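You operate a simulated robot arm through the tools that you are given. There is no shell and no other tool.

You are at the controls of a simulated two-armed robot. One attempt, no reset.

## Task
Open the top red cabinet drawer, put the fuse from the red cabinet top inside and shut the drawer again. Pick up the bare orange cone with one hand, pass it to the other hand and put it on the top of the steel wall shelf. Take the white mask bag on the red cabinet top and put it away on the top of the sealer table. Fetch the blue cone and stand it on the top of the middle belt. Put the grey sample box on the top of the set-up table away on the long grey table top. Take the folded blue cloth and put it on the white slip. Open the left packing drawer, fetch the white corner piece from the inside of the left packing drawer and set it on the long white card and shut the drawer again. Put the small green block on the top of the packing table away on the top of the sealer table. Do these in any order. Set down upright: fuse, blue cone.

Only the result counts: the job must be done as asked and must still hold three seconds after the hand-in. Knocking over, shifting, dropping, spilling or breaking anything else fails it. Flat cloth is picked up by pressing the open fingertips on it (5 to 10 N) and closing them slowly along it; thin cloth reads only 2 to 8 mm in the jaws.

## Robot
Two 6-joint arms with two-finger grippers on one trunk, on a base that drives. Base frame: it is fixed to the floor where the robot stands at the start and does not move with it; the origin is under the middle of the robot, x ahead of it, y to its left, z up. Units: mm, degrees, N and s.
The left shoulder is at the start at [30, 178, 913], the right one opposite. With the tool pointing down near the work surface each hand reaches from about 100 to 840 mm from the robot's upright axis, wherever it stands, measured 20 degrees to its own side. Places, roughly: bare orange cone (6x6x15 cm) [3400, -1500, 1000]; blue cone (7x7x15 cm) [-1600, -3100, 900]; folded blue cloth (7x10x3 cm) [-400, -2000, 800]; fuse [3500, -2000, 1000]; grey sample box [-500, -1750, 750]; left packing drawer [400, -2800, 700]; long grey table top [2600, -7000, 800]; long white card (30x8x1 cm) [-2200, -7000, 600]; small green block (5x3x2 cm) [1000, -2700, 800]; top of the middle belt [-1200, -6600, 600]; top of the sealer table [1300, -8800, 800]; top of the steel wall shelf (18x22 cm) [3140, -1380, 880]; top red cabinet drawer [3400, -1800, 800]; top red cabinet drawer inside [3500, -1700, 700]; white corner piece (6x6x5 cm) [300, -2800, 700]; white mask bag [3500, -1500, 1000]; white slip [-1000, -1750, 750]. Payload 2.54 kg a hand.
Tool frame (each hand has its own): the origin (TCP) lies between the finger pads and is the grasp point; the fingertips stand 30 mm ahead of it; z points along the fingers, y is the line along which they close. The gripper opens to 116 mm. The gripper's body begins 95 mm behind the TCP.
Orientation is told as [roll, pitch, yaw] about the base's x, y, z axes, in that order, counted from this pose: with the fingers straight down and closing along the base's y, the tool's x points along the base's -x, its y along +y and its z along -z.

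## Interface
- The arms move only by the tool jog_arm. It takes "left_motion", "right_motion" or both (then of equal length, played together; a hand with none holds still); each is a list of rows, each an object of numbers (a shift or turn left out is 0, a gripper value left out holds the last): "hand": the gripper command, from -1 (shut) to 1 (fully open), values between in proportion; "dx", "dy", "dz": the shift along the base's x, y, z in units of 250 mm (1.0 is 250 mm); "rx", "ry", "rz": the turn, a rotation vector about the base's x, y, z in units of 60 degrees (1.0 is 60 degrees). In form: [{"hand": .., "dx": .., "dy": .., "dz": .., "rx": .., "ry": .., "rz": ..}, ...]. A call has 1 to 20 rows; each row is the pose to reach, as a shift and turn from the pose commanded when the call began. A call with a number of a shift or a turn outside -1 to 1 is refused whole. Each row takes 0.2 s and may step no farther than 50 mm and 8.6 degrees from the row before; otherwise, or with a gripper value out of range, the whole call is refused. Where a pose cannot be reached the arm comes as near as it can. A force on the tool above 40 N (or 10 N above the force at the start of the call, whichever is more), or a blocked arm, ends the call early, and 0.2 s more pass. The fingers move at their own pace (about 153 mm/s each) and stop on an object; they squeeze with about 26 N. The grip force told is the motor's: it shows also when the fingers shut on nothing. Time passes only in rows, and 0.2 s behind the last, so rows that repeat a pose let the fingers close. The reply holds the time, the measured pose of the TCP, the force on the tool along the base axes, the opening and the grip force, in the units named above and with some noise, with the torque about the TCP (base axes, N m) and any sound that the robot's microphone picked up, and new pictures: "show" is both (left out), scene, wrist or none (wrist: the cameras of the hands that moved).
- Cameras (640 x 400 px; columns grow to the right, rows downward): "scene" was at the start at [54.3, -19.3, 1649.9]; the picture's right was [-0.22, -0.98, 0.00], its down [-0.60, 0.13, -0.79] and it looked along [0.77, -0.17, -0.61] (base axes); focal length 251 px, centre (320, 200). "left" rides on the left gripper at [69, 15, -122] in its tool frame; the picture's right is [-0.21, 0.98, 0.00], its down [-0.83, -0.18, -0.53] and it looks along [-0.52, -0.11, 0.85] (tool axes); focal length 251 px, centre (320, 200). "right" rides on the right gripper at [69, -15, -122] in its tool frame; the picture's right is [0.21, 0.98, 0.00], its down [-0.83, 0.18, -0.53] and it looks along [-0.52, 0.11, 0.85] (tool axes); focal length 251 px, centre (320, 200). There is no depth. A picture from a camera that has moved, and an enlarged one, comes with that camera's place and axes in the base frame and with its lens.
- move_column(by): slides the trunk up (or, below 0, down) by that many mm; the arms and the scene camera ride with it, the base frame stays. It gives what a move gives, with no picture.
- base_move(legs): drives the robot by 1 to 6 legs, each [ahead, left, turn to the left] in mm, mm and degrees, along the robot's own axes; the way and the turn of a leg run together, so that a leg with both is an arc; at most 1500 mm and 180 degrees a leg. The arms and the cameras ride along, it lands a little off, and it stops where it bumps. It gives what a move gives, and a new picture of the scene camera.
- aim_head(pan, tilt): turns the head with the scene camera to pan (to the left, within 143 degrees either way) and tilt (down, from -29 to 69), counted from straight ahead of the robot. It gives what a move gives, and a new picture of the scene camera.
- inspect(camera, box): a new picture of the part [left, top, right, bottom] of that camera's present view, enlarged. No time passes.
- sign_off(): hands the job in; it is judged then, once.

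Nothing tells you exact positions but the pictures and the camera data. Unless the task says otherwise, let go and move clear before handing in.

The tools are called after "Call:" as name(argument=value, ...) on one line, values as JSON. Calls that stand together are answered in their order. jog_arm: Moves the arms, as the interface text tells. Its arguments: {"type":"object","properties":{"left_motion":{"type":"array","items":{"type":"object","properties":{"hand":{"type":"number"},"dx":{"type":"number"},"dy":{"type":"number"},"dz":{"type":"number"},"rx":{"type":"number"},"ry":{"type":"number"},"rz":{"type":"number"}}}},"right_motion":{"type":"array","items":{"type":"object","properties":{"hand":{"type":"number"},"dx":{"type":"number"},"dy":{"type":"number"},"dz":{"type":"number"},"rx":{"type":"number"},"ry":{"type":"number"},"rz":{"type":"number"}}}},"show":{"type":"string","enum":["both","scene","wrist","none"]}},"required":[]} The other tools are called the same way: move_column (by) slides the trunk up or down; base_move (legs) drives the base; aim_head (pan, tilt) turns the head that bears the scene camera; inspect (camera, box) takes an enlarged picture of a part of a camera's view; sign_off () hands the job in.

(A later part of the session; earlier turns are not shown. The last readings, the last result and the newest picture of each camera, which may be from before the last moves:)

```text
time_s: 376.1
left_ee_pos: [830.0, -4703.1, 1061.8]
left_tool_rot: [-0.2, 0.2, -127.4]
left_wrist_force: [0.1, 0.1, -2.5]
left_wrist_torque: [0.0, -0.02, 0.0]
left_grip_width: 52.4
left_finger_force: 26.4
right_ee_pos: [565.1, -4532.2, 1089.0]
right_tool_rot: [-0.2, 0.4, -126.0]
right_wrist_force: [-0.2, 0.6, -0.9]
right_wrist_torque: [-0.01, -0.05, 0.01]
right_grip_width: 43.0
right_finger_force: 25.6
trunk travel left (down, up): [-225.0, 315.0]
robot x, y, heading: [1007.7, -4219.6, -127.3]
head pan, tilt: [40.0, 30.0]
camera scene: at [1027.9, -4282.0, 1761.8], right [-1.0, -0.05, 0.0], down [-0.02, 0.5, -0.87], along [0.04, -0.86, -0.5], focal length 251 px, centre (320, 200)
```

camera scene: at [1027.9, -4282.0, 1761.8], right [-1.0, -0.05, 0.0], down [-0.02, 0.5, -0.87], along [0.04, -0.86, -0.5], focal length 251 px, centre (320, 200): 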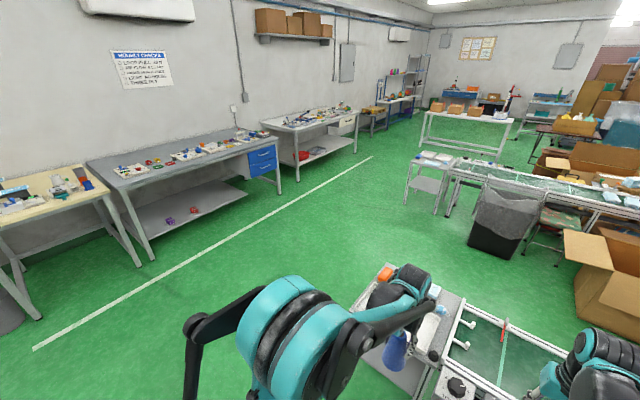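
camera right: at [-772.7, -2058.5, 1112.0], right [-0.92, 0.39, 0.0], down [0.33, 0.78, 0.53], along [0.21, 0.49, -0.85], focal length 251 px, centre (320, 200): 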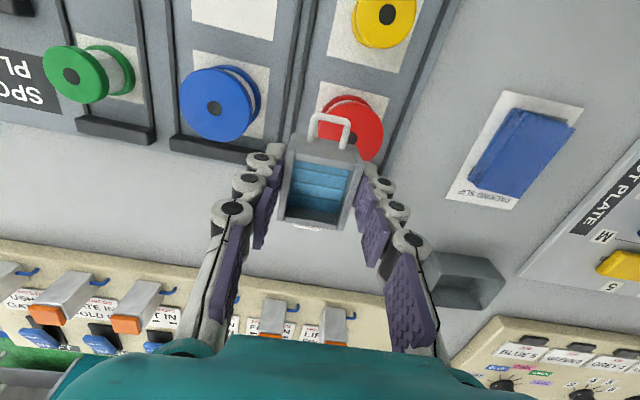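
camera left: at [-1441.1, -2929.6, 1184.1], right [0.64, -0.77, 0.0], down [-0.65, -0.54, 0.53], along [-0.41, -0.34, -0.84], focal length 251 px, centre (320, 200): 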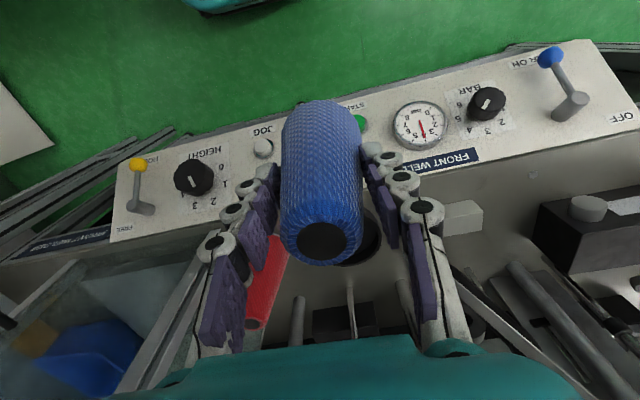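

The long grey table is on the way, so I'll deliver the box first. Driving to face it.

Call:
base_move(legs=[[0, 1200, 0], [0, 0, 90.4], [0, -1200, 0], [600, 0, 0]])

Call:
aim_head(pan=0, tilt=35)

```text
time_s: 394.7
left_ee_pos: [2239.2, -6425.8, 1060.6]
left_tool_rot: [-0.2, 0.2, -35.9]
left_wrist_force: [0.1, -0.3, -2.5]
left_wrist_torque: [0.03, 0.04, 0.02]
left_grip_width: 51.7
left_finger_force: 25.6
right_ee_pos: [2073.6, -6693.7, 1089.4]
right_tool_rot: [-0.1, 0.4, -34.5]
right_wrist_force: [1.1, 0.0, -0.9]
right_wrist_torque: [0.01, 0.03, -0.01]
right_grip_width: 42.9
right_finger_force: 26.1
trunk travel left (down, up): [-225.0, 315.0]
robot x, y, heading: [1744.2, -6259.2, -35.8]
head pan, tilt: [40.0, 30.0]
camera scene: at [1812.3, -6237.5, 1761.9], right [0.07, -1.0, 0.0], down [-0.5, -0.04, -0.87], along [0.86, 0.06, -0.5], focal length 251 px, centre (320, 200)
```

scene: 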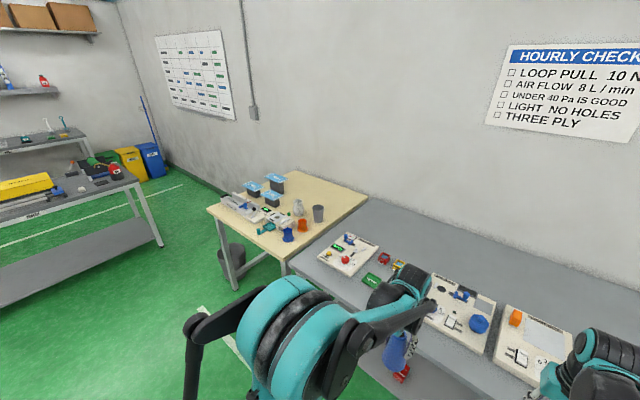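

```text
time_s: 395.8
left_ee_pos: [2239.2, -6425.4, 1061.8]
left_tool_rot: [-0.3, 0.1, -36.0]
left_wrist_force: [0.5, -0.7, -2.5]
left_wrist_torque: [0.01, 0.05, -0.03]
left_grip_width: 51.8
left_finger_force: 26.0
right_ee_pos: [2074.1, -6694.7, 1089.0]
right_tool_rot: [0.0, 0.4, -34.6]
right_wrist_force: [0.8, 0.2, -0.8]
right_wrist_torque: [-0.03, -0.01, 0.03]
right_grip_width: 42.7
right_finger_force: 26.1
trunk travel left (down, up): [-225.0, 315.0]
robot x, y, heading: [1744.9, -6259.7, -35.7]
head pan, tilt: [0.0, 35.0]
camera scene: at [1792.9, -6295.1, 1754.1], right [-0.59, -0.81, 0.0], down [-0.47, 0.34, -0.82], along [0.66, -0.48, -0.57], focal length 251 px, centre (320, 200)
```

scene: 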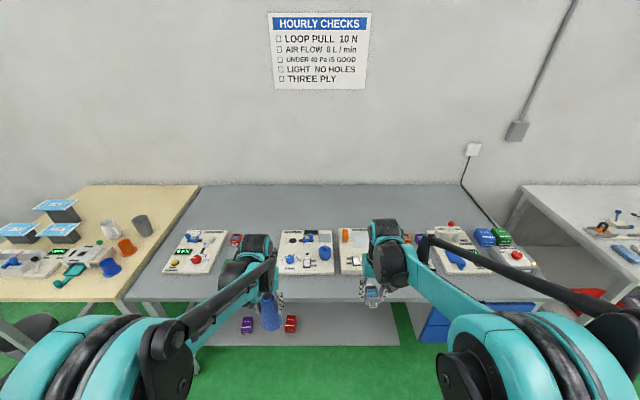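

Call:
inspect(camera="scene", box=[130, 180, 350, 320])

Call:
inspect(camera="scene", box=[330, 180, 550, 320])

Call:
inspect(camera="right", box=[0, 0, 640, 400])

```text
2.86 times, centred on (240, 250) of scene
camera zoom: at [1792.9, -6295.1, 1754.1], right [-0.59, -0.81, 0.0], down [-0.47, 0.34, -0.82], along [0.66, -0.48, -0.57], focal length 717 px, centre (549, 57)
```

zoom: 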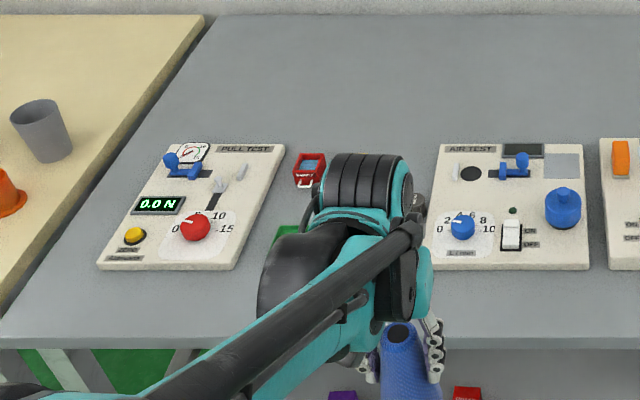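

```text
2.86 times, centred on (440, 250) of scene
camera zoom: at [1792.9, -6295.1, 1754.1], right [-0.59, -0.81, 0.0], down [-0.47, 0.34, -0.82], along [0.66, -0.48, -0.57], focal length 717 px, centre (-23, 57)
```

zoom: 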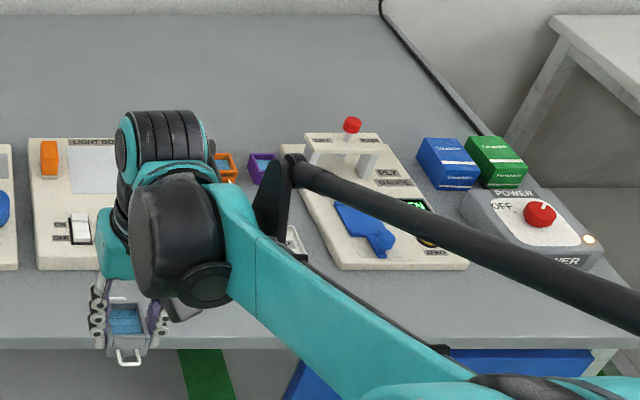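

```text
1.00 times, centred on (320, 200) of right (not enlarged: the box is as wide or as high as the picture)
camera zoom: at [2009.6, -6668.1, 1211.7], right [0.38, 0.93, 0.0], down [0.79, -0.32, 0.53], along [0.49, -0.2, -0.85], focal length 251 px, centre (320, 200)
```

zoom: 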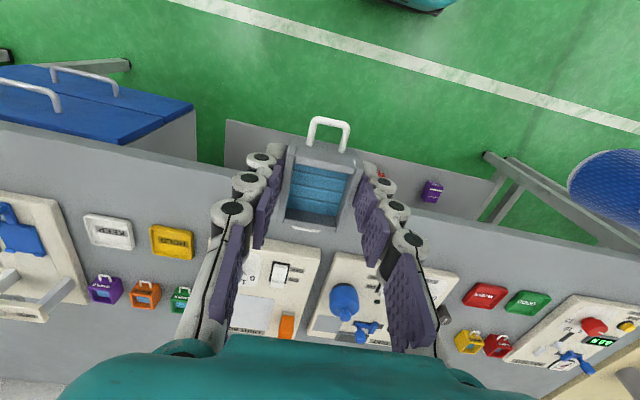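

The front strip of the long grey table is free in front of the panels. Driving 120 mm closer, then lowering the box there.

Call:
base_move(legs=[[120, 0, 0]])

Call:
jog_arm(right_motion=[{"dx": 0.12, "dy": -0.09}, {"dx": 0.24, "dy": -0.18}, {"dx": 0.36, "dy": -0.27, "dz": -0.05}, {"dx": 0.37, "dy": -0.277, "dz": -0.22}, {"dx": 0.37, "dy": -0.277, "dz": -0.39}, {"dx": 0.37, "dy": -0.277, "dz": -0.56}, {"dx": 0.37, "dy": -0.277, "dz": -0.7}], show="both")

```text
time_s: 397.1
left_ee_pos: [2336.8, -6495.5, 1061.0]
left_tool_rot: [-0.2, 0.1, -36.0]
left_wrist_force: [0.5, -0.5, -3.3]
left_wrist_torque: [0.01, 0.03, -0.01]
left_grip_width: 52.0
left_finger_force: 25.6
right_ee_pos: [2172.4, -6764.4, 1088.1]
right_tool_rot: [-0.1, 0.4, -34.6]
right_wrist_force: [-0.1, 0.0, -1.1]
right_wrist_torque: [0.03, 0.01, -0.02]
right_grip_width: 42.8
right_finger_force: 25.4
trunk travel left (down, up): [-225.0, 315.0]
robot x, y, heading: [1842.5, -6329.5, -35.7]
head pan, tilt: [0.0, 35.0]
camera scene: at [1891.8, -6366.7, 1754.0], right [-0.59, -0.81, 0.0], down [-0.47, 0.34, -0.82], along [0.66, -0.48, -0.57], focal length 251 px, centre (320, 200)
```

scene: 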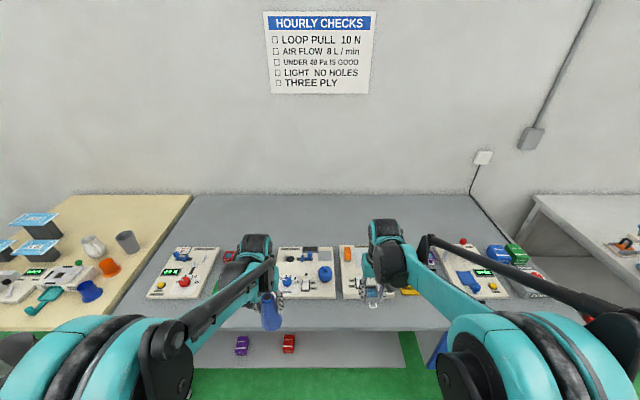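

```text
time_s: 398.6
left_ee_pos: [2335.9, -6495.8, 1062.1]
left_tool_rot: [-0.2, 0.1, -35.7]
left_wrist_force: [-0.2, -0.2, -1.5]
left_wrist_torque: [-0.01, 0.0, 0.0]
left_grip_width: 51.8
left_finger_force: 25.7
right_ee_pos: [2262.7, -6835.2, 914.4]
right_tool_rot: [-0.2, 0.2, -34.6]
right_wrist_force: [2.3, -1.8, 7.9]
right_wrist_torque: [-0.15, -0.34, -0.02]
right_grip_width: 42.9
right_finger_force: 25.5
trunk travel left (down, up): [-225.0, 315.0]
robot x, y, heading: [1844.6, -6330.9, -35.7]
head pan, tilt: [0.0, 35.0]
camera scene: at [1889.8, -6364.9, 1754.3], right [-0.59, -0.81, 0.0], down [-0.46, 0.34, -0.82], along [0.66, -0.48, -0.57], focal length 251 px, centre (320, 200)
camera right: at [2199.0, -6807.8, 1036.1], right [0.38, 0.93, 0.0], down [0.79, -0.32, 0.53], along [0.49, -0.2, -0.85], focal length 251 px, centre (320, 200)
```

scene: 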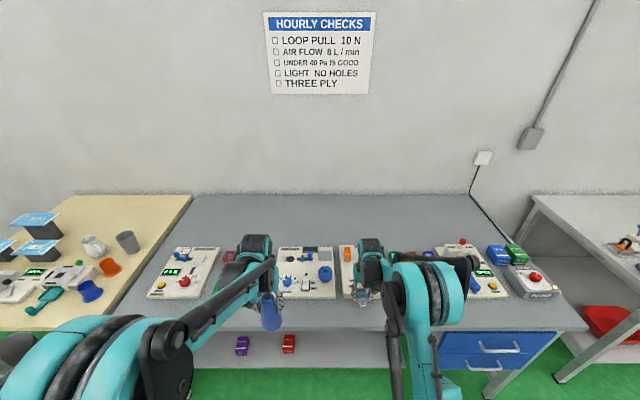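
right: 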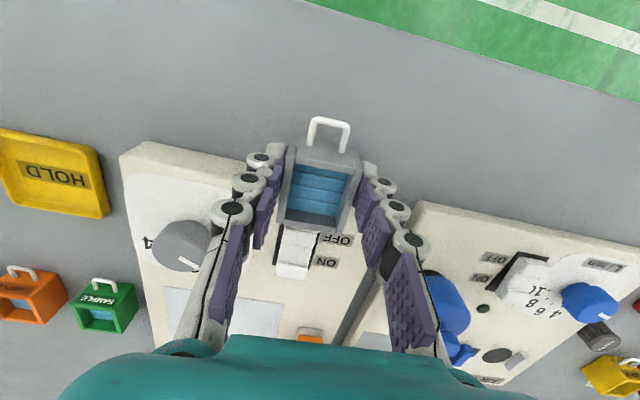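

The box touched the light panel's edge; raising it and moving back toward the free strip.

Call:
jog_arm(right_motion=[{"dz": 0.08}, {"dz": 0.12, "dx": -0.08, "dy": 0.06}, {"dz": 0.12, "dx": -0.2, "dy": 0.15}, {"dz": 0.12, "dx": -0.24, "dy": 0.18}], show="both")

Call:
inspect(camera="scene", box=[280, 220, 440, 340])

```text
time_s: 399.6
left_ee_pos: [2337.1, -6495.0, 1060.5]
left_tool_rot: [-0.1, 0.1, -35.8]
left_wrist_force: [0.0, 0.4, -2.2]
left_wrist_torque: [0.02, 0.02, -0.03]
left_grip_width: 51.9
left_finger_force: 25.7
right_ee_pos: [2203.9, -6789.0, 942.3]
right_tool_rot: [-0.1, 0.5, -34.6]
right_wrist_force: [0.6, 0.2, -0.6]
right_wrist_torque: [0.0, 0.03, 0.07]
right_grip_width: 43.0
right_finger_force: 25.6
trunk travel left (down, up): [-225.0, 315.0]
robot x, y, heading: [1844.1, -6332.1, -36.1]
head pan, tilt: [0.0, 35.0]
camera scene: at [1890.6, -6365.9, 1754.1], right [-0.59, -0.81, 0.0], down [-0.47, 0.34, -0.82], along [0.66, -0.48, -0.57], focal length 251 px, centre (320, 200)
camera right: at [2139.4, -6762.3, 1066.0], right [0.38, 0.93, 0.0], down [0.79, -0.32, 0.53], along [0.49, -0.2, -0.85], focal length 251 px, centre (320, 200)
```

scene: 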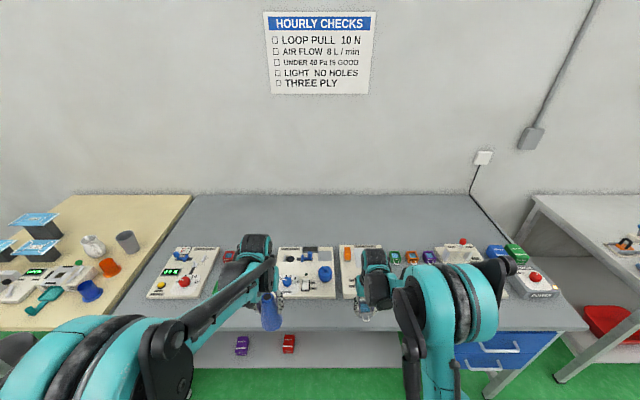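
right: 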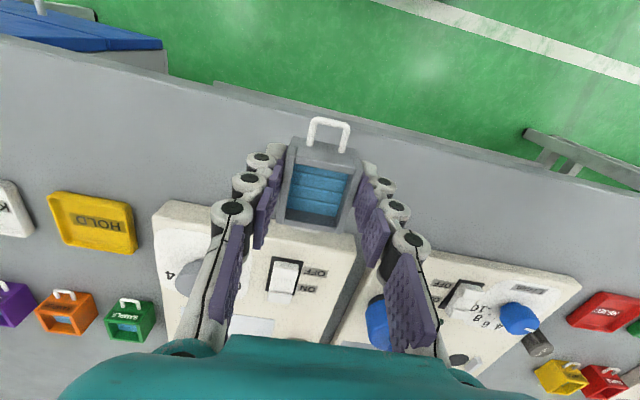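

```text
3.33 times, centred on (360, 280) of scene
camera zoom: at [1890.6, -6365.9, 1754.1], right [-0.59, -0.81, 0.0], down [-0.47, 0.34, -0.82], along [0.66, -0.48, -0.57], focal length 837 px, centre (187, -67)
```

zoom: 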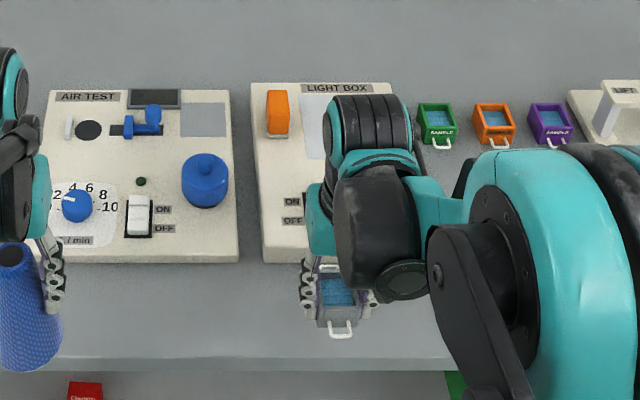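

Call:
jog_arm(right_motion=[{"dx": 0.065, "dy": -0.049}, {"dx": 0.131, "dy": -0.098}, {"dx": 0.131, "dy": -0.098, "dz": -0.09}, {"dx": 0.131, "dy": -0.098, "dz": -0.17}], show="both")

Call:
inspect(camera="scene", box=[280, 220, 440, 340])

```text
time_s: 400.6
left_ee_pos: [2337.4, -6496.2, 1060.2]
left_tool_rot: [-0.3, 0.0, -35.8]
left_wrist_force: [0.5, 0.2, -2.6]
left_wrist_torque: [0.01, 0.03, 0.03]
left_grip_width: 51.9
left_finger_force: 26.5
right_ee_pos: [2236.0, -6814.0, 900.6]
right_tool_rot: [-0.1, 0.3, -34.7]
right_wrist_force: [-0.2, 0.0, -0.8]
right_wrist_torque: [0.0, 0.01, 0.01]
right_grip_width: 42.8
right_finger_force: 26.1
trunk travel left (down, up): [-225.0, 315.0]
robot x, y, heading: [1843.3, -6329.8, -36.0]
head pan, tilt: [0.0, 35.0]
camera scene: at [1891.0, -6366.3, 1754.0], right [-0.59, -0.81, 0.0], down [-0.47, 0.34, -0.82], along [0.66, -0.48, -0.57], focal length 251 px, centre (320, 200)
camera right: at [2172.7, -6787.6, 1023.1], right [0.38, 0.93, 0.0], down [0.79, -0.32, 0.53], along [0.49, -0.2, -0.85], focal length 251 px, centre (320, 200)
```

scene: 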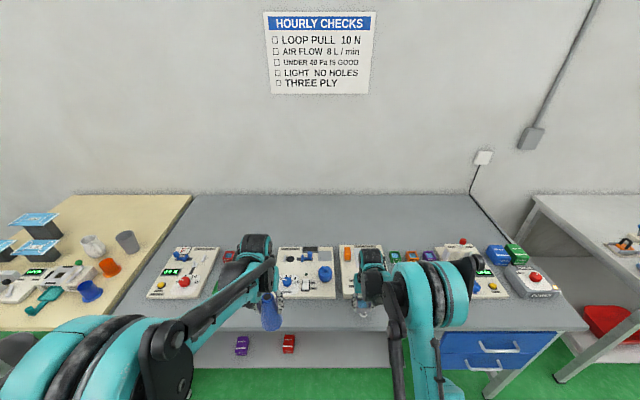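
right: 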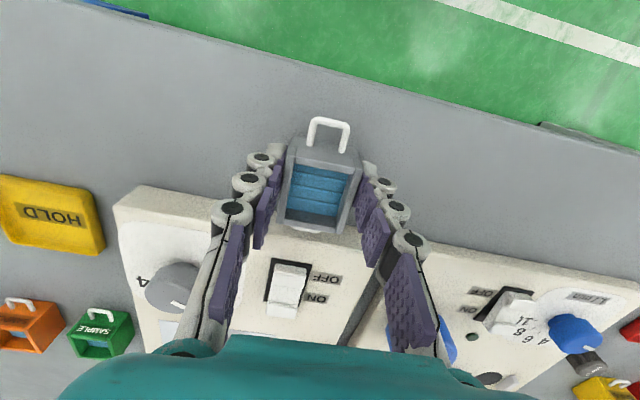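

```text
3.33 times, centred on (360, 280) of scene
camera zoom: at [1891.0, -6366.3, 1754.0], right [-0.59, -0.81, 0.0], down [-0.47, 0.34, -0.82], along [0.66, -0.48, -0.57], focal length 837 px, centre (187, -67)
```

zoom: 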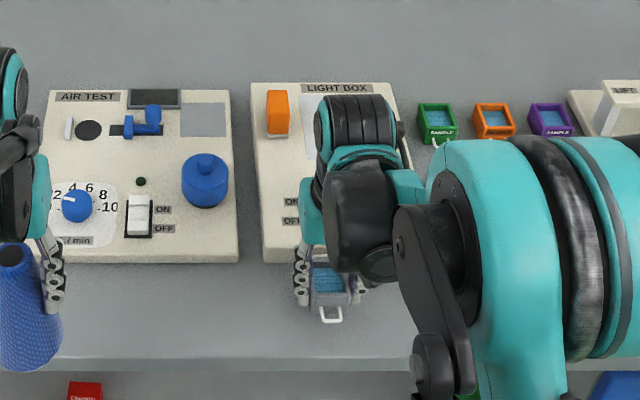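

Call:
jog_arm(right_motion=[{"dx": -0.022, "dy": 0.017}, {"dx": -0.022, "dy": 0.017, "dz": -0.02}, {"dx": -0.022, "dy": 0.017, "dz": -0.04}], show="none")

Call:
jog_arm(right_motion=[{"dz": -0.012}, {"dz": -0.024}], show="none")

```text
time_s: 401.4
left_ee_pos: [2334.9, -6496.1, 1062.2]
left_tool_rot: [-0.2, 0.1, -35.9]
left_wrist_force: [-0.5, -0.6, -3.3]
left_wrist_torque: [0.0, 0.02, -0.02]
left_grip_width: 51.6
left_finger_force: 26.3
right_ee_pos: [2231.4, -6809.0, 890.6]
right_tool_rot: [-0.1, 0.4, -34.6]
right_wrist_force: [-0.9, 0.1, -0.2]
right_wrist_torque: [0.01, -0.02, 0.02]
right_grip_width: 43.0
right_finger_force: 25.7
trunk travel left (down, up): [-225.0, 315.0]
robot x, y, heading: [1846.7, -6330.5, -36.1]
head pan, tilt: [0.0, 35.0]
```

```text
time_s: 402.1
left_ee_pos: [2336.5, -6495.9, 1061.2]
left_tool_rot: [-0.3, 0.1, -35.9]
left_wrist_force: [-0.3, 0.4, -2.7]
left_wrist_torque: [0.02, 0.01, 0.03]
left_grip_width: 51.8
left_finger_force: 25.4
right_ee_pos: [2231.5, -6809.1, 885.5]
right_tool_rot: [-0.2, 0.5, -34.7]
right_wrist_force: [-0.2, -0.1, -0.3]
right_wrist_torque: [-0.02, 0.0, 0.02]
right_grip_width: 42.9
right_finger_force: 25.9
trunk travel left (down, up): [-225.0, 315.0]
robot x, y, heading: [1843.7, -6330.8, -36.0]
head pan, tilt: [0.0, 35.0]
```

Call:
jog_arm(right_motion=[{"dz": -0.012}, {"dz": -0.024}], show="none")

Call:
jog_arm(right_motion=[{"dz": -0.012}, {"dz": -0.02}], show="wrist")

```text
time_s: 402.6
left_ee_pos: [2336.9, -6494.5, 1061.7]
left_tool_rot: [-0.2, 0.1, -35.9]
left_wrist_force: [0.0, -0.9, -1.1]
left_wrist_torque: [0.03, 0.01, 0.02]
left_grip_width: 51.6
left_finger_force: 25.9
right_ee_pos: [2231.1, -6809.1, 879.2]
right_tool_rot: [-0.1, 0.4, -34.6]
right_wrist_force: [-0.8, 0.8, 0.1]
right_wrist_torque: [-0.01, 0.01, 0.01]
right_grip_width: 42.8
right_finger_force: 26.2
trunk travel left (down, up): [-225.0, 315.0]
robot x, y, heading: [1841.1, -6330.7, -36.0]
head pan, tilt: [0.0, 35.0]
```

```text
time_s: 403.2
left_ee_pos: [2334.7, -6495.3, 1061.8]
left_tool_rot: [-0.2, 0.1, -36.0]
left_wrist_force: [0.5, -0.1, -2.3]
left_wrist_torque: [0.01, 0.02, -0.01]
left_grip_width: 51.8
left_finger_force: 26.2
right_ee_pos: [2230.7, -6807.7, 875.6]
right_tool_rot: [-0.1, 0.4, -34.6]
right_wrist_force: [1.2, -2.8, 25.6]
right_wrist_torque: [-0.1, 0.0, 0.02]
right_grip_width: 42.8
right_finger_force: 26.3
trunk travel left (down, up): [-225.0, 315.0]
robot x, y, heading: [1843.5, -6333.0, -36.0]
head pan, tilt: [0.0, 35.0]
camera right: at [2166.3, -6782.2, 998.3], right [0.38, 0.93, 0.0], down [0.79, -0.32, 0.53], along [0.49, -0.2, -0.85], focal length 251 px, centre (320, 200)
```

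right: 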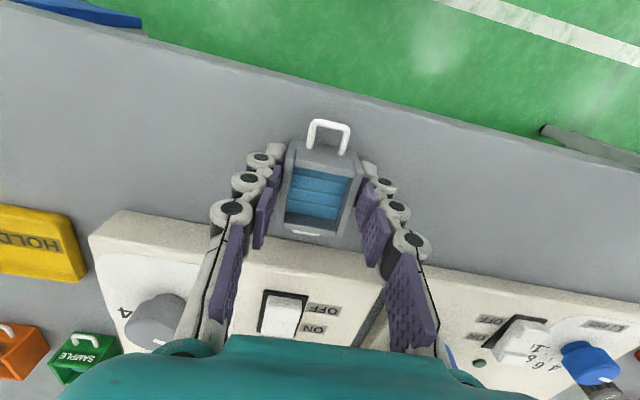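

Box stands on the table. Releasing and lifting.

Call:
jog_arm(right_motion=[{"dz": 0.006}, {"dz": 0.006, "hand": -0.1}, {"dz": 0.006, "hand": 0.08}, {"dz": 0.006, "hand": 0.08}, {"dz": 0.15, "hand": 0.08}, {"dz": 0.32, "hand": 0.08}, {"dz": 0.5, "hand": 0.08}], show="both")

Call:
inspect(camera="scene", box=[280, 220, 440, 340])

```text
time_s: 404.9
left_ee_pos: [2336.2, -6495.7, 1060.9]
left_tool_rot: [-0.2, 0.0, -35.9]
left_wrist_force: [0.3, 0.3, -1.8]
left_wrist_torque: [-0.01, -0.04, 0.0]
left_grip_width: 51.7
left_finger_force: 26.1
right_ee_pos: [2231.3, -6808.7, 1000.2]
right_tool_rot: [0.0, 0.2, -34.6]
right_wrist_force: [-0.6, 0.5, 0.4]
right_wrist_torque: [-0.04, 0.01, -0.02]
right_grip_width: 62.5
right_finger_force: 0.1
trunk travel left (down, up): [-225.0, 315.0]
robot x, y, heading: [1844.9, -6331.9, -35.8]
head pan, tilt: [0.0, 35.0]
camera scene: at [1889.3, -6364.7, 1754.2], right [-0.59, -0.81, 0.0], down [-0.46, 0.34, -0.82], along [0.66, -0.48, -0.57], focal length 251 px, centre (320, 200)
camera right: at [2166.8, -6782.9, 1123.3], right [0.38, 0.93, 0.0], down [0.79, -0.32, 0.53], along [0.49, -0.2, -0.85], focal length 251 px, centre (320, 200)
```

scene: 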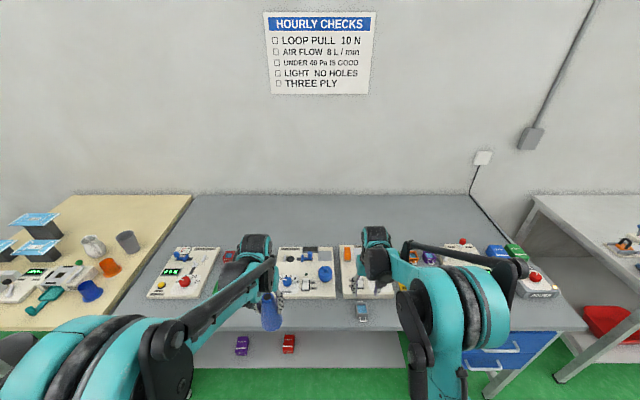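
right: 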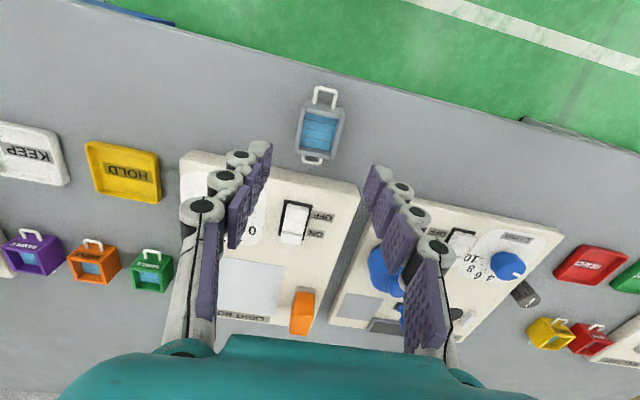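

```text
3.33 times, centred on (360, 280) of scene
camera zoom: at [1889.3, -6364.7, 1754.2], right [-0.59, -0.81, 0.0], down [-0.46, 0.34, -0.82], along [0.66, -0.48, -0.57], focal length 837 px, centre (187, -67)
```

zoom: 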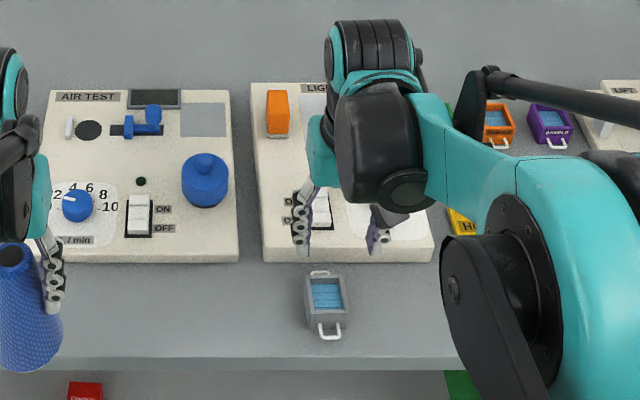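

The box is placed. Retracting and driving around to the far side of the middle belt.

Call:
jog_arm(right_motion=[{"dx": -0.12, "dy": 0.09}, {"dx": -0.24, "dy": 0.18}, {"dx": -0.3, "dy": 0.22, "hand": 0.3}], show="none")

Call:
base_move(legs=[[-530, 0, -1], [0, -1400, 0], [0, -1350, 0], [0, 0, 90]])

Call:
aim_head(pan=40, tilt=30)

```text
time_s: 405.6
left_ee_pos: [2335.7, -6495.7, 1061.3]
left_tool_rot: [-0.2, 0.0, -35.8]
left_wrist_force: [0.0, 0.8, -2.5]
left_wrist_torque: [0.0, 0.0, 0.01]
left_grip_width: 52.1
left_finger_force: 26.2
right_ee_pos: [2156.6, -6753.4, 1001.0]
right_tool_rot: [-0.1, 0.2, -34.6]
right_wrist_force: [0.7, -0.1, 0.7]
right_wrist_torque: [-0.02, 0.01, 0.0]
right_grip_width: 75.6
right_finger_force: 0.1
trunk travel left (down, up): [-225.0, 315.0]
robot x, y, heading: [1845.4, -6334.5, -35.9]
head pan, tilt: [0.0, 35.0]
```

```text
time_s: 425.5
left_ee_pos: [-51.1, -7732.7, 1060.4]
left_tool_rot: [-0.2, 0.0, 52.3]
left_wrist_force: [0.9, 0.5, -1.6]
left_wrist_torque: [-0.01, -0.01, -0.01]
left_grip_width: 52.0
left_finger_force: 26.2
right_ee_pos: [200.5, -7920.4, 1001.0]
right_tool_rot: [-0.1, 0.4, 53.6]
right_wrist_force: [0.2, -0.6, -0.3]
right_wrist_torque: [0.01, -0.01, 0.02]
right_grip_width: 75.3
right_finger_force: 0.0
trunk travel left (down, up): [-225.0, 315.0]
robot x, y, heading: [-227.9, -8221.1, 52.2]
head pan, tilt: [0.0, 35.0]
camera scene: at [-196.0, -8174.2, 1754.1], right [0.79, -0.61, 0.0], down [-0.35, -0.45, -0.82], along [0.5, 0.65, -0.57], focal length 251 px, centre (320, 200)
```

scene: 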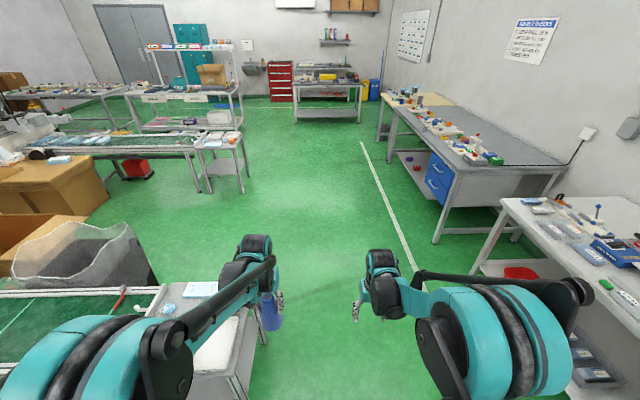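

```text
time_s: 426.5
left_ee_pos: [-52.5, -7733.3, 1061.1]
left_tool_rot: [-0.1, 0.0, 52.3]
left_wrist_force: [0.3, -0.2, -3.2]
left_wrist_torque: [0.02, 0.03, -0.01]
left_grip_width: 51.6
left_finger_force: 26.2
right_ee_pos: [201.5, -7920.2, 1001.3]
right_tool_rot: [-0.1, 0.4, 53.6]
right_wrist_force: [0.0, 0.0, 0.1]
right_wrist_torque: [-0.03, 0.05, 0.0]
right_grip_width: 75.2
right_finger_force: 0.2
trunk travel left (down, up): [-225.0, 315.0]
robot x, y, heading: [-229.8, -8219.8, 52.4]
head pan, tilt: [40.0, 30.0]
camera scene: at [-253.2, -8153.7, 1761.9], right [1.0, 0.04, 0.0], down [0.02, -0.5, -0.87], along [-0.04, 0.87, -0.5], focal length 251 px, centre (320, 200)
```

scene: 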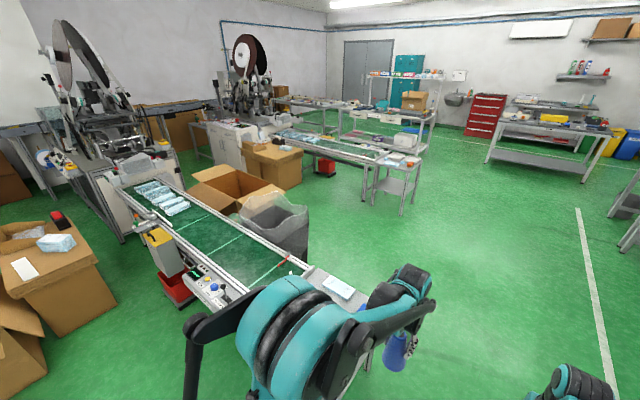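

Call:
inspect(camera="scene", box=[0, 190, 120, 310])

Call:
inspect(camera="scene", box=[110, 160, 380, 320])

```text
3.33 times, centred on (60, 250) of scene
camera zoom: at [-253.2, -8153.7, 1761.9], right [1.0, 0.04, 0.0], down [0.02, -0.5, -0.87], along [-0.04, 0.87, -0.5], focal length 837 px, centre (1187, 33)
```

zoom: 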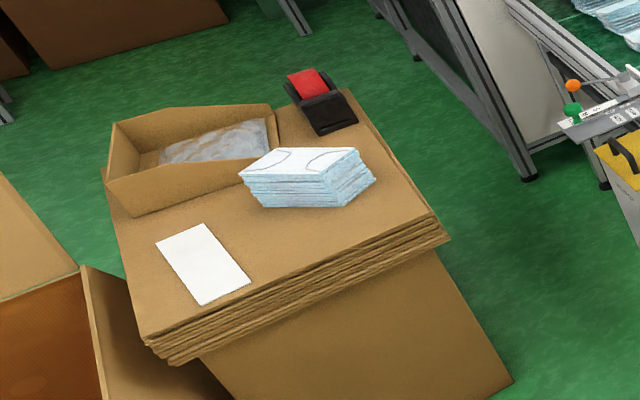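

```text
2.37 times, centred on (245, 240) of scene
camera zoom: at [-253.2, -8153.7, 1761.9], right [1.0, 0.04, 0.0], down [0.02, -0.5, -0.87], along [-0.04, 0.87, -0.5], focal length 595 px, centre (498, 105)
```

zoom: 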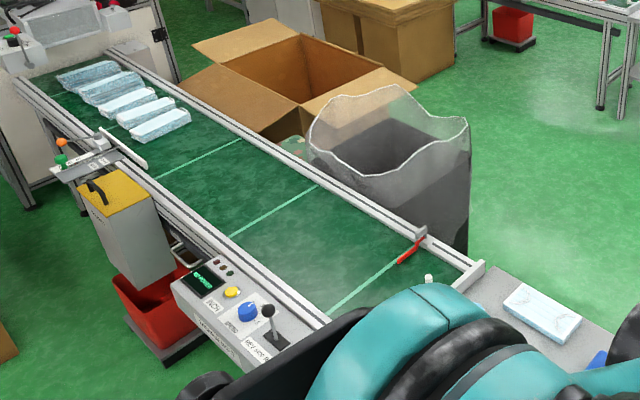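

The clear middle stretch of the belt is a good spot. Strafing left along the belt's near side.

Call:
base_move(legs=[[0, 0, 0.7], [60, 1150, 0]])

Call:
aim_head(pan=0, tilt=50)

Call:
inspect(camera="left", box=[0, 0, 640, 400])

```text
time_s: 432.7
left_ee_pos: [-940.7, -6989.8, 1062.0]
left_tool_rot: [-0.2, 0.0, 52.9]
left_wrist_force: [0.3, -0.5, -2.5]
left_wrist_torque: [-0.04, 0.01, 0.01]
left_grip_width: 51.7
left_finger_force: 26.0
right_ee_pos: [-684.5, -7175.1, 1001.0]
right_tool_rot: [-0.1, 0.4, 54.1]
right_wrist_force: [-0.3, 0.6, 0.3]
right_wrist_torque: [0.02, -0.02, 0.01]
right_grip_width: 75.3
right_finger_force: 0.1
trunk travel left (down, up): [-225.0, 315.0]
robot x, y, heading: [-1114.1, -7474.5, 52.7]
head pan, tilt: [40.0, 30.0]
camera scene: at [-1137.6, -7412.7, 1761.9], right [1.0, 0.05, 0.0], down [0.03, -0.5, -0.87], along [-0.04, 0.86, -0.5], focal length 251 px, centre (320, 200)
```

scene: 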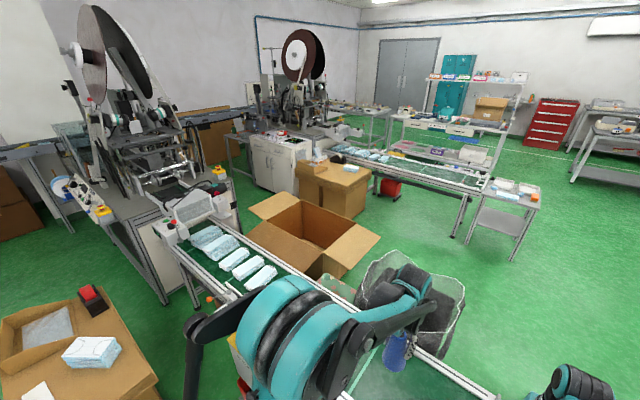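

```text
time_s: 433.8
left_ee_pos: [-940.8, -6990.2, 1060.3]
left_tool_rot: [-0.2, -0.1, 52.9]
left_wrist_force: [0.1, -0.1, -2.5]
left_wrist_torque: [-0.03, 0.02, 0.0]
left_grip_width: 51.6
left_finger_force: 26.1
right_ee_pos: [-684.0, -7176.0, 1001.3]
right_tool_rot: [-0.1, 0.4, 54.3]
right_wrist_force: [0.1, 0.8, -0.1]
right_wrist_torque: [-0.02, 0.03, -0.02]
right_grip_width: 75.5
right_finger_force: 0.0
trunk travel left (down, up): [-225.0, 315.0]
robot x, y, heading: [-1115.0, -7479.1, 52.8]
head pan, tilt: [0.0, 50.0]
camera scene: at [-1086.2, -7441.9, 1732.4], right [0.8, -0.6, 0.0], down [-0.46, -0.61, -0.64], along [0.39, 0.51, -0.77], focal length 251 px, centre (320, 200)
```

scene: 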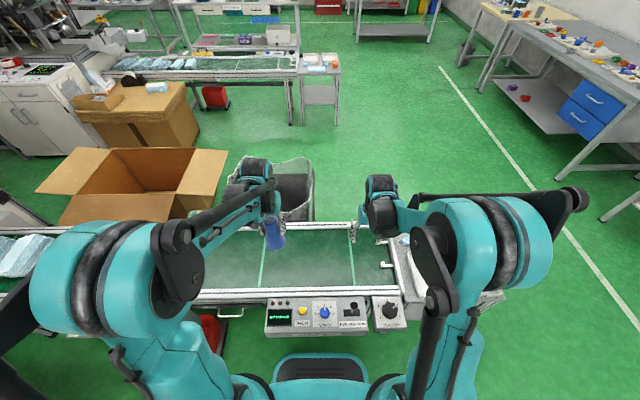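

```text
1.00 times, centred on (320, 200) of left (not enlarged: the box is as wide or as high as the picture)
camera zoom: at [-993.4, -7035.6, 1183.6], right [-0.65, 0.76, 0.0], down [0.64, 0.55, 0.53], along [0.41, 0.34, -0.85], focal length 251 px, centre (320, 200)
```

zoom: 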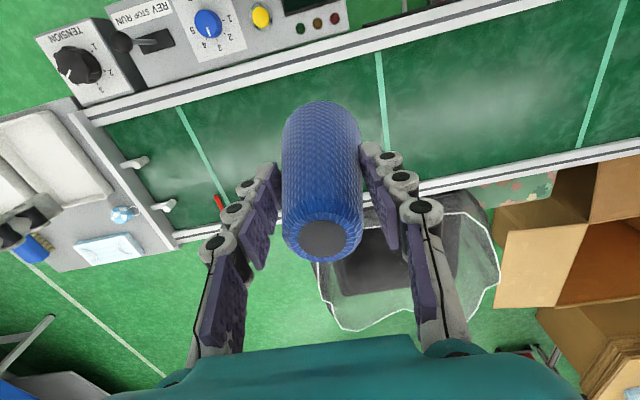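

Belt surface spans b about 300 mm; the cone goes to its centre 121 mm ahead. Moving over and lowering.

Call:
jog_arm(left_motion=[{"dx": 0.1, "dy": 0.13}, {"dx": 0.2, "dy": 0.26, "dz": -0.06}, {"dx": 0.29, "dy": 0.387, "dz": -0.16}, {"dx": 0.29, "dy": 0.387, "dz": -0.34}, {"dx": 0.29, "dy": 0.387, "dz": -0.52}, {"dx": 0.29, "dy": 0.387, "dz": -0.7}, {"dx": 0.29, "dy": 0.387, "dz": -0.86}, {"dx": 0.29, "dy": 0.387, "dz": -0.96}], show="both")

```text
time_s: 435.6
left_ee_pos: [-866.1, -6893.2, 820.6]
left_tool_rot: [-0.3, 0.1, 53.0]
left_wrist_force: [0.4, 0.8, -2.9]
left_wrist_torque: [0.01, 0.01, -0.02]
left_grip_width: 51.9
left_finger_force: 26.4
right_ee_pos: [-684.2, -7174.6, 1000.2]
right_tool_rot: [-0.2, 0.4, 54.2]
right_wrist_force: [-0.4, 0.1, -0.3]
right_wrist_torque: [0.01, -0.03, -0.02]
right_grip_width: 75.4
right_finger_force: 0.0
trunk travel left (down, up): [-225.0, 315.0]
robot x, y, heading: [-1111.8, -7479.1, 52.9]
head pan, tilt: [0.0, 50.0]
camera scene: at [-1086.0, -7441.5, 1732.3], right [0.8, -0.6, 0.0], down [-0.46, -0.61, -0.64], along [0.39, 0.51, -0.77], focal length 251 px, centre (320, 200)
camera left: at [-920.8, -6939.0, 943.3], right [-0.65, 0.76, 0.0], down [0.64, 0.55, 0.53], along [0.41, 0.34, -0.85], focal length 251 px, centre (320, 200)
```

scene: 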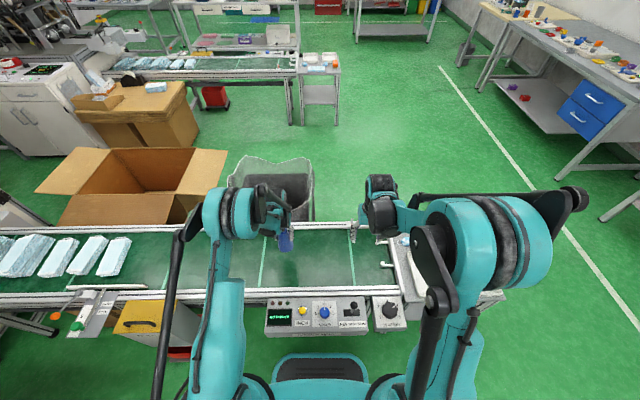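
left: 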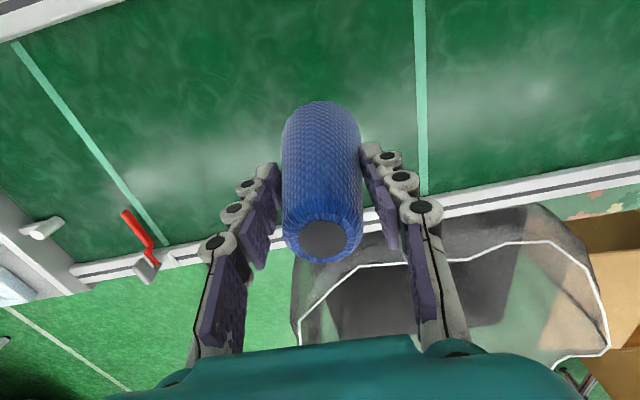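

Call:
jog_arm(left_motion=[{"dz": -0.06}, {"dz": -0.1}, {"dz": -0.13}], show="none")

Call:
jog_arm(left_motion=[{"dz": -0.015}, {"dz": -0.03}], show="none")

```text
time_s: 436.4
left_ee_pos: [-868.3, -6892.6, 787.8]
left_tool_rot: [-0.1, 0.1, 52.9]
left_wrist_force: [0.7, -0.2, -2.1]
left_wrist_torque: [-0.02, 0.0, -0.03]
left_grip_width: 51.6
left_finger_force: 26.1
right_ee_pos: [-685.2, -7175.5, 1000.8]
right_tool_rot: [0.0, 0.4, 54.1]
right_wrist_force: [0.2, 0.3, -0.7]
right_wrist_torque: [0.0, 0.0, 0.01]
right_grip_width: 75.4
right_finger_force: 0.0
trunk travel left (down, up): [-225.0, 315.0]
robot x, y, heading: [-1114.7, -7478.5, 52.8]
head pan, tilt: [0.0, 50.0]
```

```text
time_s: 437.0
left_ee_pos: [-868.2, -6893.8, 780.6]
left_tool_rot: [-0.2, 0.0, 52.9]
left_wrist_force: [0.4, -0.1, -2.8]
left_wrist_torque: [-0.03, 0.04, -0.01]
left_grip_width: 51.8
left_finger_force: 25.8
right_ee_pos: [-685.7, -7176.6, 1000.4]
right_tool_rot: [-0.2, 0.5, 54.3]
right_wrist_force: [-0.7, 0.6, -1.1]
right_wrist_torque: [0.02, -0.02, 0.03]
right_grip_width: 75.3
right_finger_force: 0.1
trunk travel left (down, up): [-225.0, 315.0]
robot x, y, heading: [-1112.9, -7482.5, 52.9]
head pan, tilt: [0.0, 50.0]
```

Call:
jog_arm(left_motion=[{"dz": -0.02}, {"dz": -0.04}], show="none")

Call:
jog_arm(left_motion=[{"dz": -0.015}, {"dz": -0.03}], show="none")

```text
time_s: 437.6
left_ee_pos: [-866.5, -6894.0, 770.9]
left_tool_rot: [-0.2, 0.2, 52.9]
left_wrist_force: [0.4, -0.5, -1.2]
left_wrist_torque: [-0.03, 0.01, -0.02]
left_grip_width: 51.7
left_finger_force: 26.1
right_ee_pos: [-686.4, -7175.7, 1000.0]
right_tool_rot: [-0.1, 0.4, 54.3]
right_wrist_force: [-0.1, -0.3, -0.1]
right_wrist_torque: [-0.01, 0.01, 0.04]
right_grip_width: 75.4
right_finger_force: 0.0
trunk travel left (down, up): [-225.0, 315.0]
robot x, y, heading: [-1116.3, -7477.7, 52.8]
head pan, tilt: [0.0, 50.0]
```

```text
time_s: 438.2
left_ee_pos: [-867.1, -6893.5, 762.6]
left_tool_rot: [-0.2, 0.1, 52.9]
left_wrist_force: [-0.1, -0.1, -3.3]
left_wrist_torque: [-0.03, -0.01, 0.0]
left_grip_width: 51.6
left_finger_force: 25.7
right_ee_pos: [-685.1, -7175.3, 1000.8]
right_tool_rot: [-0.1, 0.4, 54.2]
right_wrist_force: [0.1, 0.1, -0.2]
right_wrist_torque: [0.0, 0.0, -0.02]
right_grip_width: 75.3
right_finger_force: 0.0
trunk travel left (down, up): [-225.0, 315.0]
robot x, y, heading: [-1115.9, -7480.3, 52.9]
head pan, tilt: [0.0, 50.0]
```

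Call:
jog_arm(left_motion=[{"dz": -0.015}, {"dz": -0.03}], show="wrist")

```text
time_s: 438.8
left_ee_pos: [-866.7, -6894.1, 755.9]
left_tool_rot: [-0.2, 0.1, 52.9]
left_wrist_force: [0.1, -0.6, -2.1]
left_wrist_torque: [0.02, 0.01, 0.0]
left_grip_width: 51.7
left_finger_force: 25.9
right_ee_pos: [-684.6, -7175.9, 1000.8]
right_tool_rot: [-0.1, 0.4, 54.3]
right_wrist_force: [-0.5, 0.7, 0.0]
right_wrist_torque: [-0.03, -0.01, 0.0]
right_grip_width: 75.4
right_finger_force: 0.0
trunk travel left (down, up): [-225.0, 315.0]
robot x, y, heading: [-1113.0, -7477.4, 53.0]
head pan, tilt: [0.0, 50.0]
camera left: at [-920.6, -6939.1, 878.4], right [-0.65, 0.76, 0.0], down [0.64, 0.55, 0.53], along [0.41, 0.34, -0.85], focal length 251 px, centre (320, 200)
```

left: 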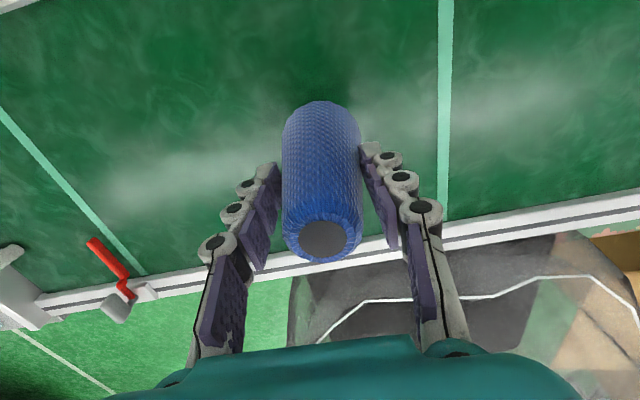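

Call:
jog_arm(left_motion=[{"dz": -0.015}, {"dz": -0.03}], show="none")

Call:
jog_arm(left_motion=[{"dz": -0.012}, {"dz": -0.024}], show="none")

Call:
jog_arm(left_motion=[{"dz": -0.01}, {"dz": -0.02}], show="wrist")

```text
time_s: 439.4
left_ee_pos: [-867.8, -6892.9, 747.4]
left_tool_rot: [-0.3, 0.0, 52.9]
left_wrist_force: [0.3, -0.3, -2.6]
left_wrist_torque: [-0.02, 0.04, -0.04]
left_grip_width: 51.8
left_finger_force: 26.1
right_ee_pos: [-684.5, -7176.2, 1000.2]
right_tool_rot: [-0.1, 0.5, 54.1]
right_wrist_force: [-0.5, -0.6, 0.5]
right_wrist_torque: [-0.02, 0.02, 0.0]
right_grip_width: 75.6
right_finger_force: 0.1
trunk travel left (down, up): [-225.0, 315.0]
robot x, y, heading: [-1117.7, -7477.6, 53.0]
head pan, tilt: [0.0, 50.0]
```

```text
time_s: 440.0
left_ee_pos: [-866.7, -6893.9, 742.1]
left_tool_rot: [-0.2, 0.1, 52.9]
left_wrist_force: [0.1, -0.6, -2.9]
left_wrist_torque: [0.02, -0.01, 0.02]
left_grip_width: 51.6
left_finger_force: 25.6
right_ee_pos: [-684.9, -7174.8, 1000.5]
right_tool_rot: [0.0, 0.4, 54.2]
right_wrist_force: [-0.3, 0.0, 0.0]
right_wrist_torque: [0.0, -0.04, 0.01]
right_grip_width: 75.4
right_finger_force: 0.1
trunk travel left (down, up): [-225.0, 315.0]
robot x, y, heading: [-1109.6, -7478.2, 52.7]
head pan, tilt: [0.0, 50.0]
```

```text
time_s: 440.6
left_ee_pos: [-868.0, -6893.4, 736.6]
left_tool_rot: [-0.1, 0.2, 52.8]
left_wrist_force: [0.1, 0.2, -1.9]
left_wrist_torque: [-0.03, 0.02, 0.0]
left_grip_width: 51.7
left_finger_force: 26.5
right_ee_pos: [-684.7, -7174.7, 1001.4]
right_tool_rot: [-0.1, 0.4, 54.3]
right_wrist_force: [-0.3, -0.2, 0.2]
right_wrist_torque: [0.01, 0.01, -0.01]
right_grip_width: 75.1
right_finger_force: 0.0
trunk travel left (down, up): [-225.0, 315.0]
robot x, y, heading: [-1108.3, -7478.1, 52.9]
head pan, tilt: [0.0, 50.0]
camera left: at [-920.6, -6938.8, 859.8], right [-0.65, 0.76, 0.0], down [0.64, 0.55, 0.53], along [0.41, 0.34, -0.85], focal length 251 px, centre (320, 200)
```

left: 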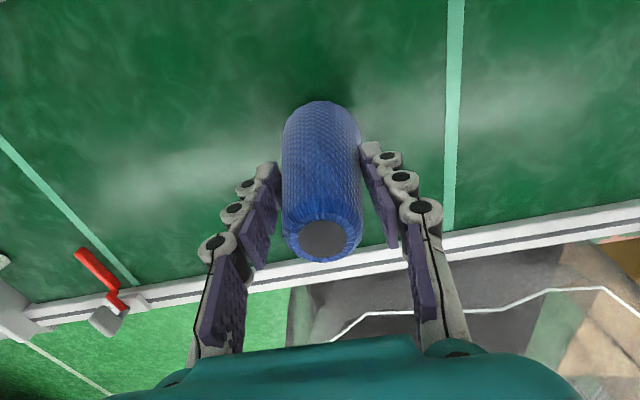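

Call:
jog_arm(left_motion=[{"dz": -0.01}, {"dz": -0.02}], show="none")

Call:
jog_arm(left_motion=[{"dz": -0.01}, {"dz": -0.02}], show="none")

Call:
jog_arm(left_motion=[{"dz": -0.01}, {"dz": -0.02}], show="none")

```text
time_s: 441.2
left_ee_pos: [-867.3, -6893.2, 733.9]
left_tool_rot: [-0.2, 0.2, 52.9]
left_wrist_force: [-0.5, 0.3, -1.8]
left_wrist_torque: [0.01, 0.0, 0.02]
left_grip_width: 51.8
left_finger_force: 25.8
right_ee_pos: [-685.1, -7175.2, 1000.9]
right_tool_rot: [-0.1, 0.4, 54.2]
right_wrist_force: [-0.3, 0.3, 0.0]
right_wrist_torque: [0.01, 0.0, 0.01]
right_grip_width: 75.6
right_finger_force: 0.0
trunk travel left (down, up): [-225.0, 315.0]
robot x, y, heading: [-1114.8, -7478.2, 52.9]
head pan, tilt: [0.0, 50.0]
```

```text
time_s: 441.8
left_ee_pos: [-867.0, -6894.2, 727.7]
left_tool_rot: [-0.2, 0.1, 52.9]
left_wrist_force: [-0.1, -0.4, -2.7]
left_wrist_torque: [-0.02, -0.01, 0.02]
left_grip_width: 51.4
left_finger_force: 26.4
right_ee_pos: [-684.6, -7174.7, 1000.0]
right_tool_rot: [-0.1, 0.4, 54.1]
right_wrist_force: [0.4, -0.4, -0.2]
right_wrist_torque: [0.0, -0.01, -0.03]
right_grip_width: 75.3
right_finger_force: 0.1
trunk travel left (down, up): [-225.0, 315.0]
robot x, y, heading: [-1114.8, -7481.6, 52.8]
head pan, tilt: [0.0, 50.0]
```

```text
time_s: 442.4
left_ee_pos: [-866.3, -6893.9, 726.7]
left_tool_rot: [-0.1, -0.1, 52.8]
left_wrist_force: [-1.2, -2.6, 26.8]
left_wrist_torque: [-0.27, 0.24, -0.04]
left_grip_width: 51.9
left_finger_force: 25.9
right_ee_pos: [-685.5, -7176.9, 1002.5]
right_tool_rot: [-0.1, 0.2, 54.3]
right_wrist_force: [-0.2, -0.2, -0.7]
right_wrist_torque: [0.01, 0.01, 0.01]
right_grip_width: 75.1
right_finger_force: 0.1
trunk travel left (down, up): [-225.0, 315.0]
robot x, y, heading: [-1112.3, -7477.3, 52.8]
head pan, tilt: [0.0, 50.0]
stopped in row 2 (left hand): the force on the tool passed its limit at 43 N (the readings are from after the stop); the commanded pose is now the measured one
```

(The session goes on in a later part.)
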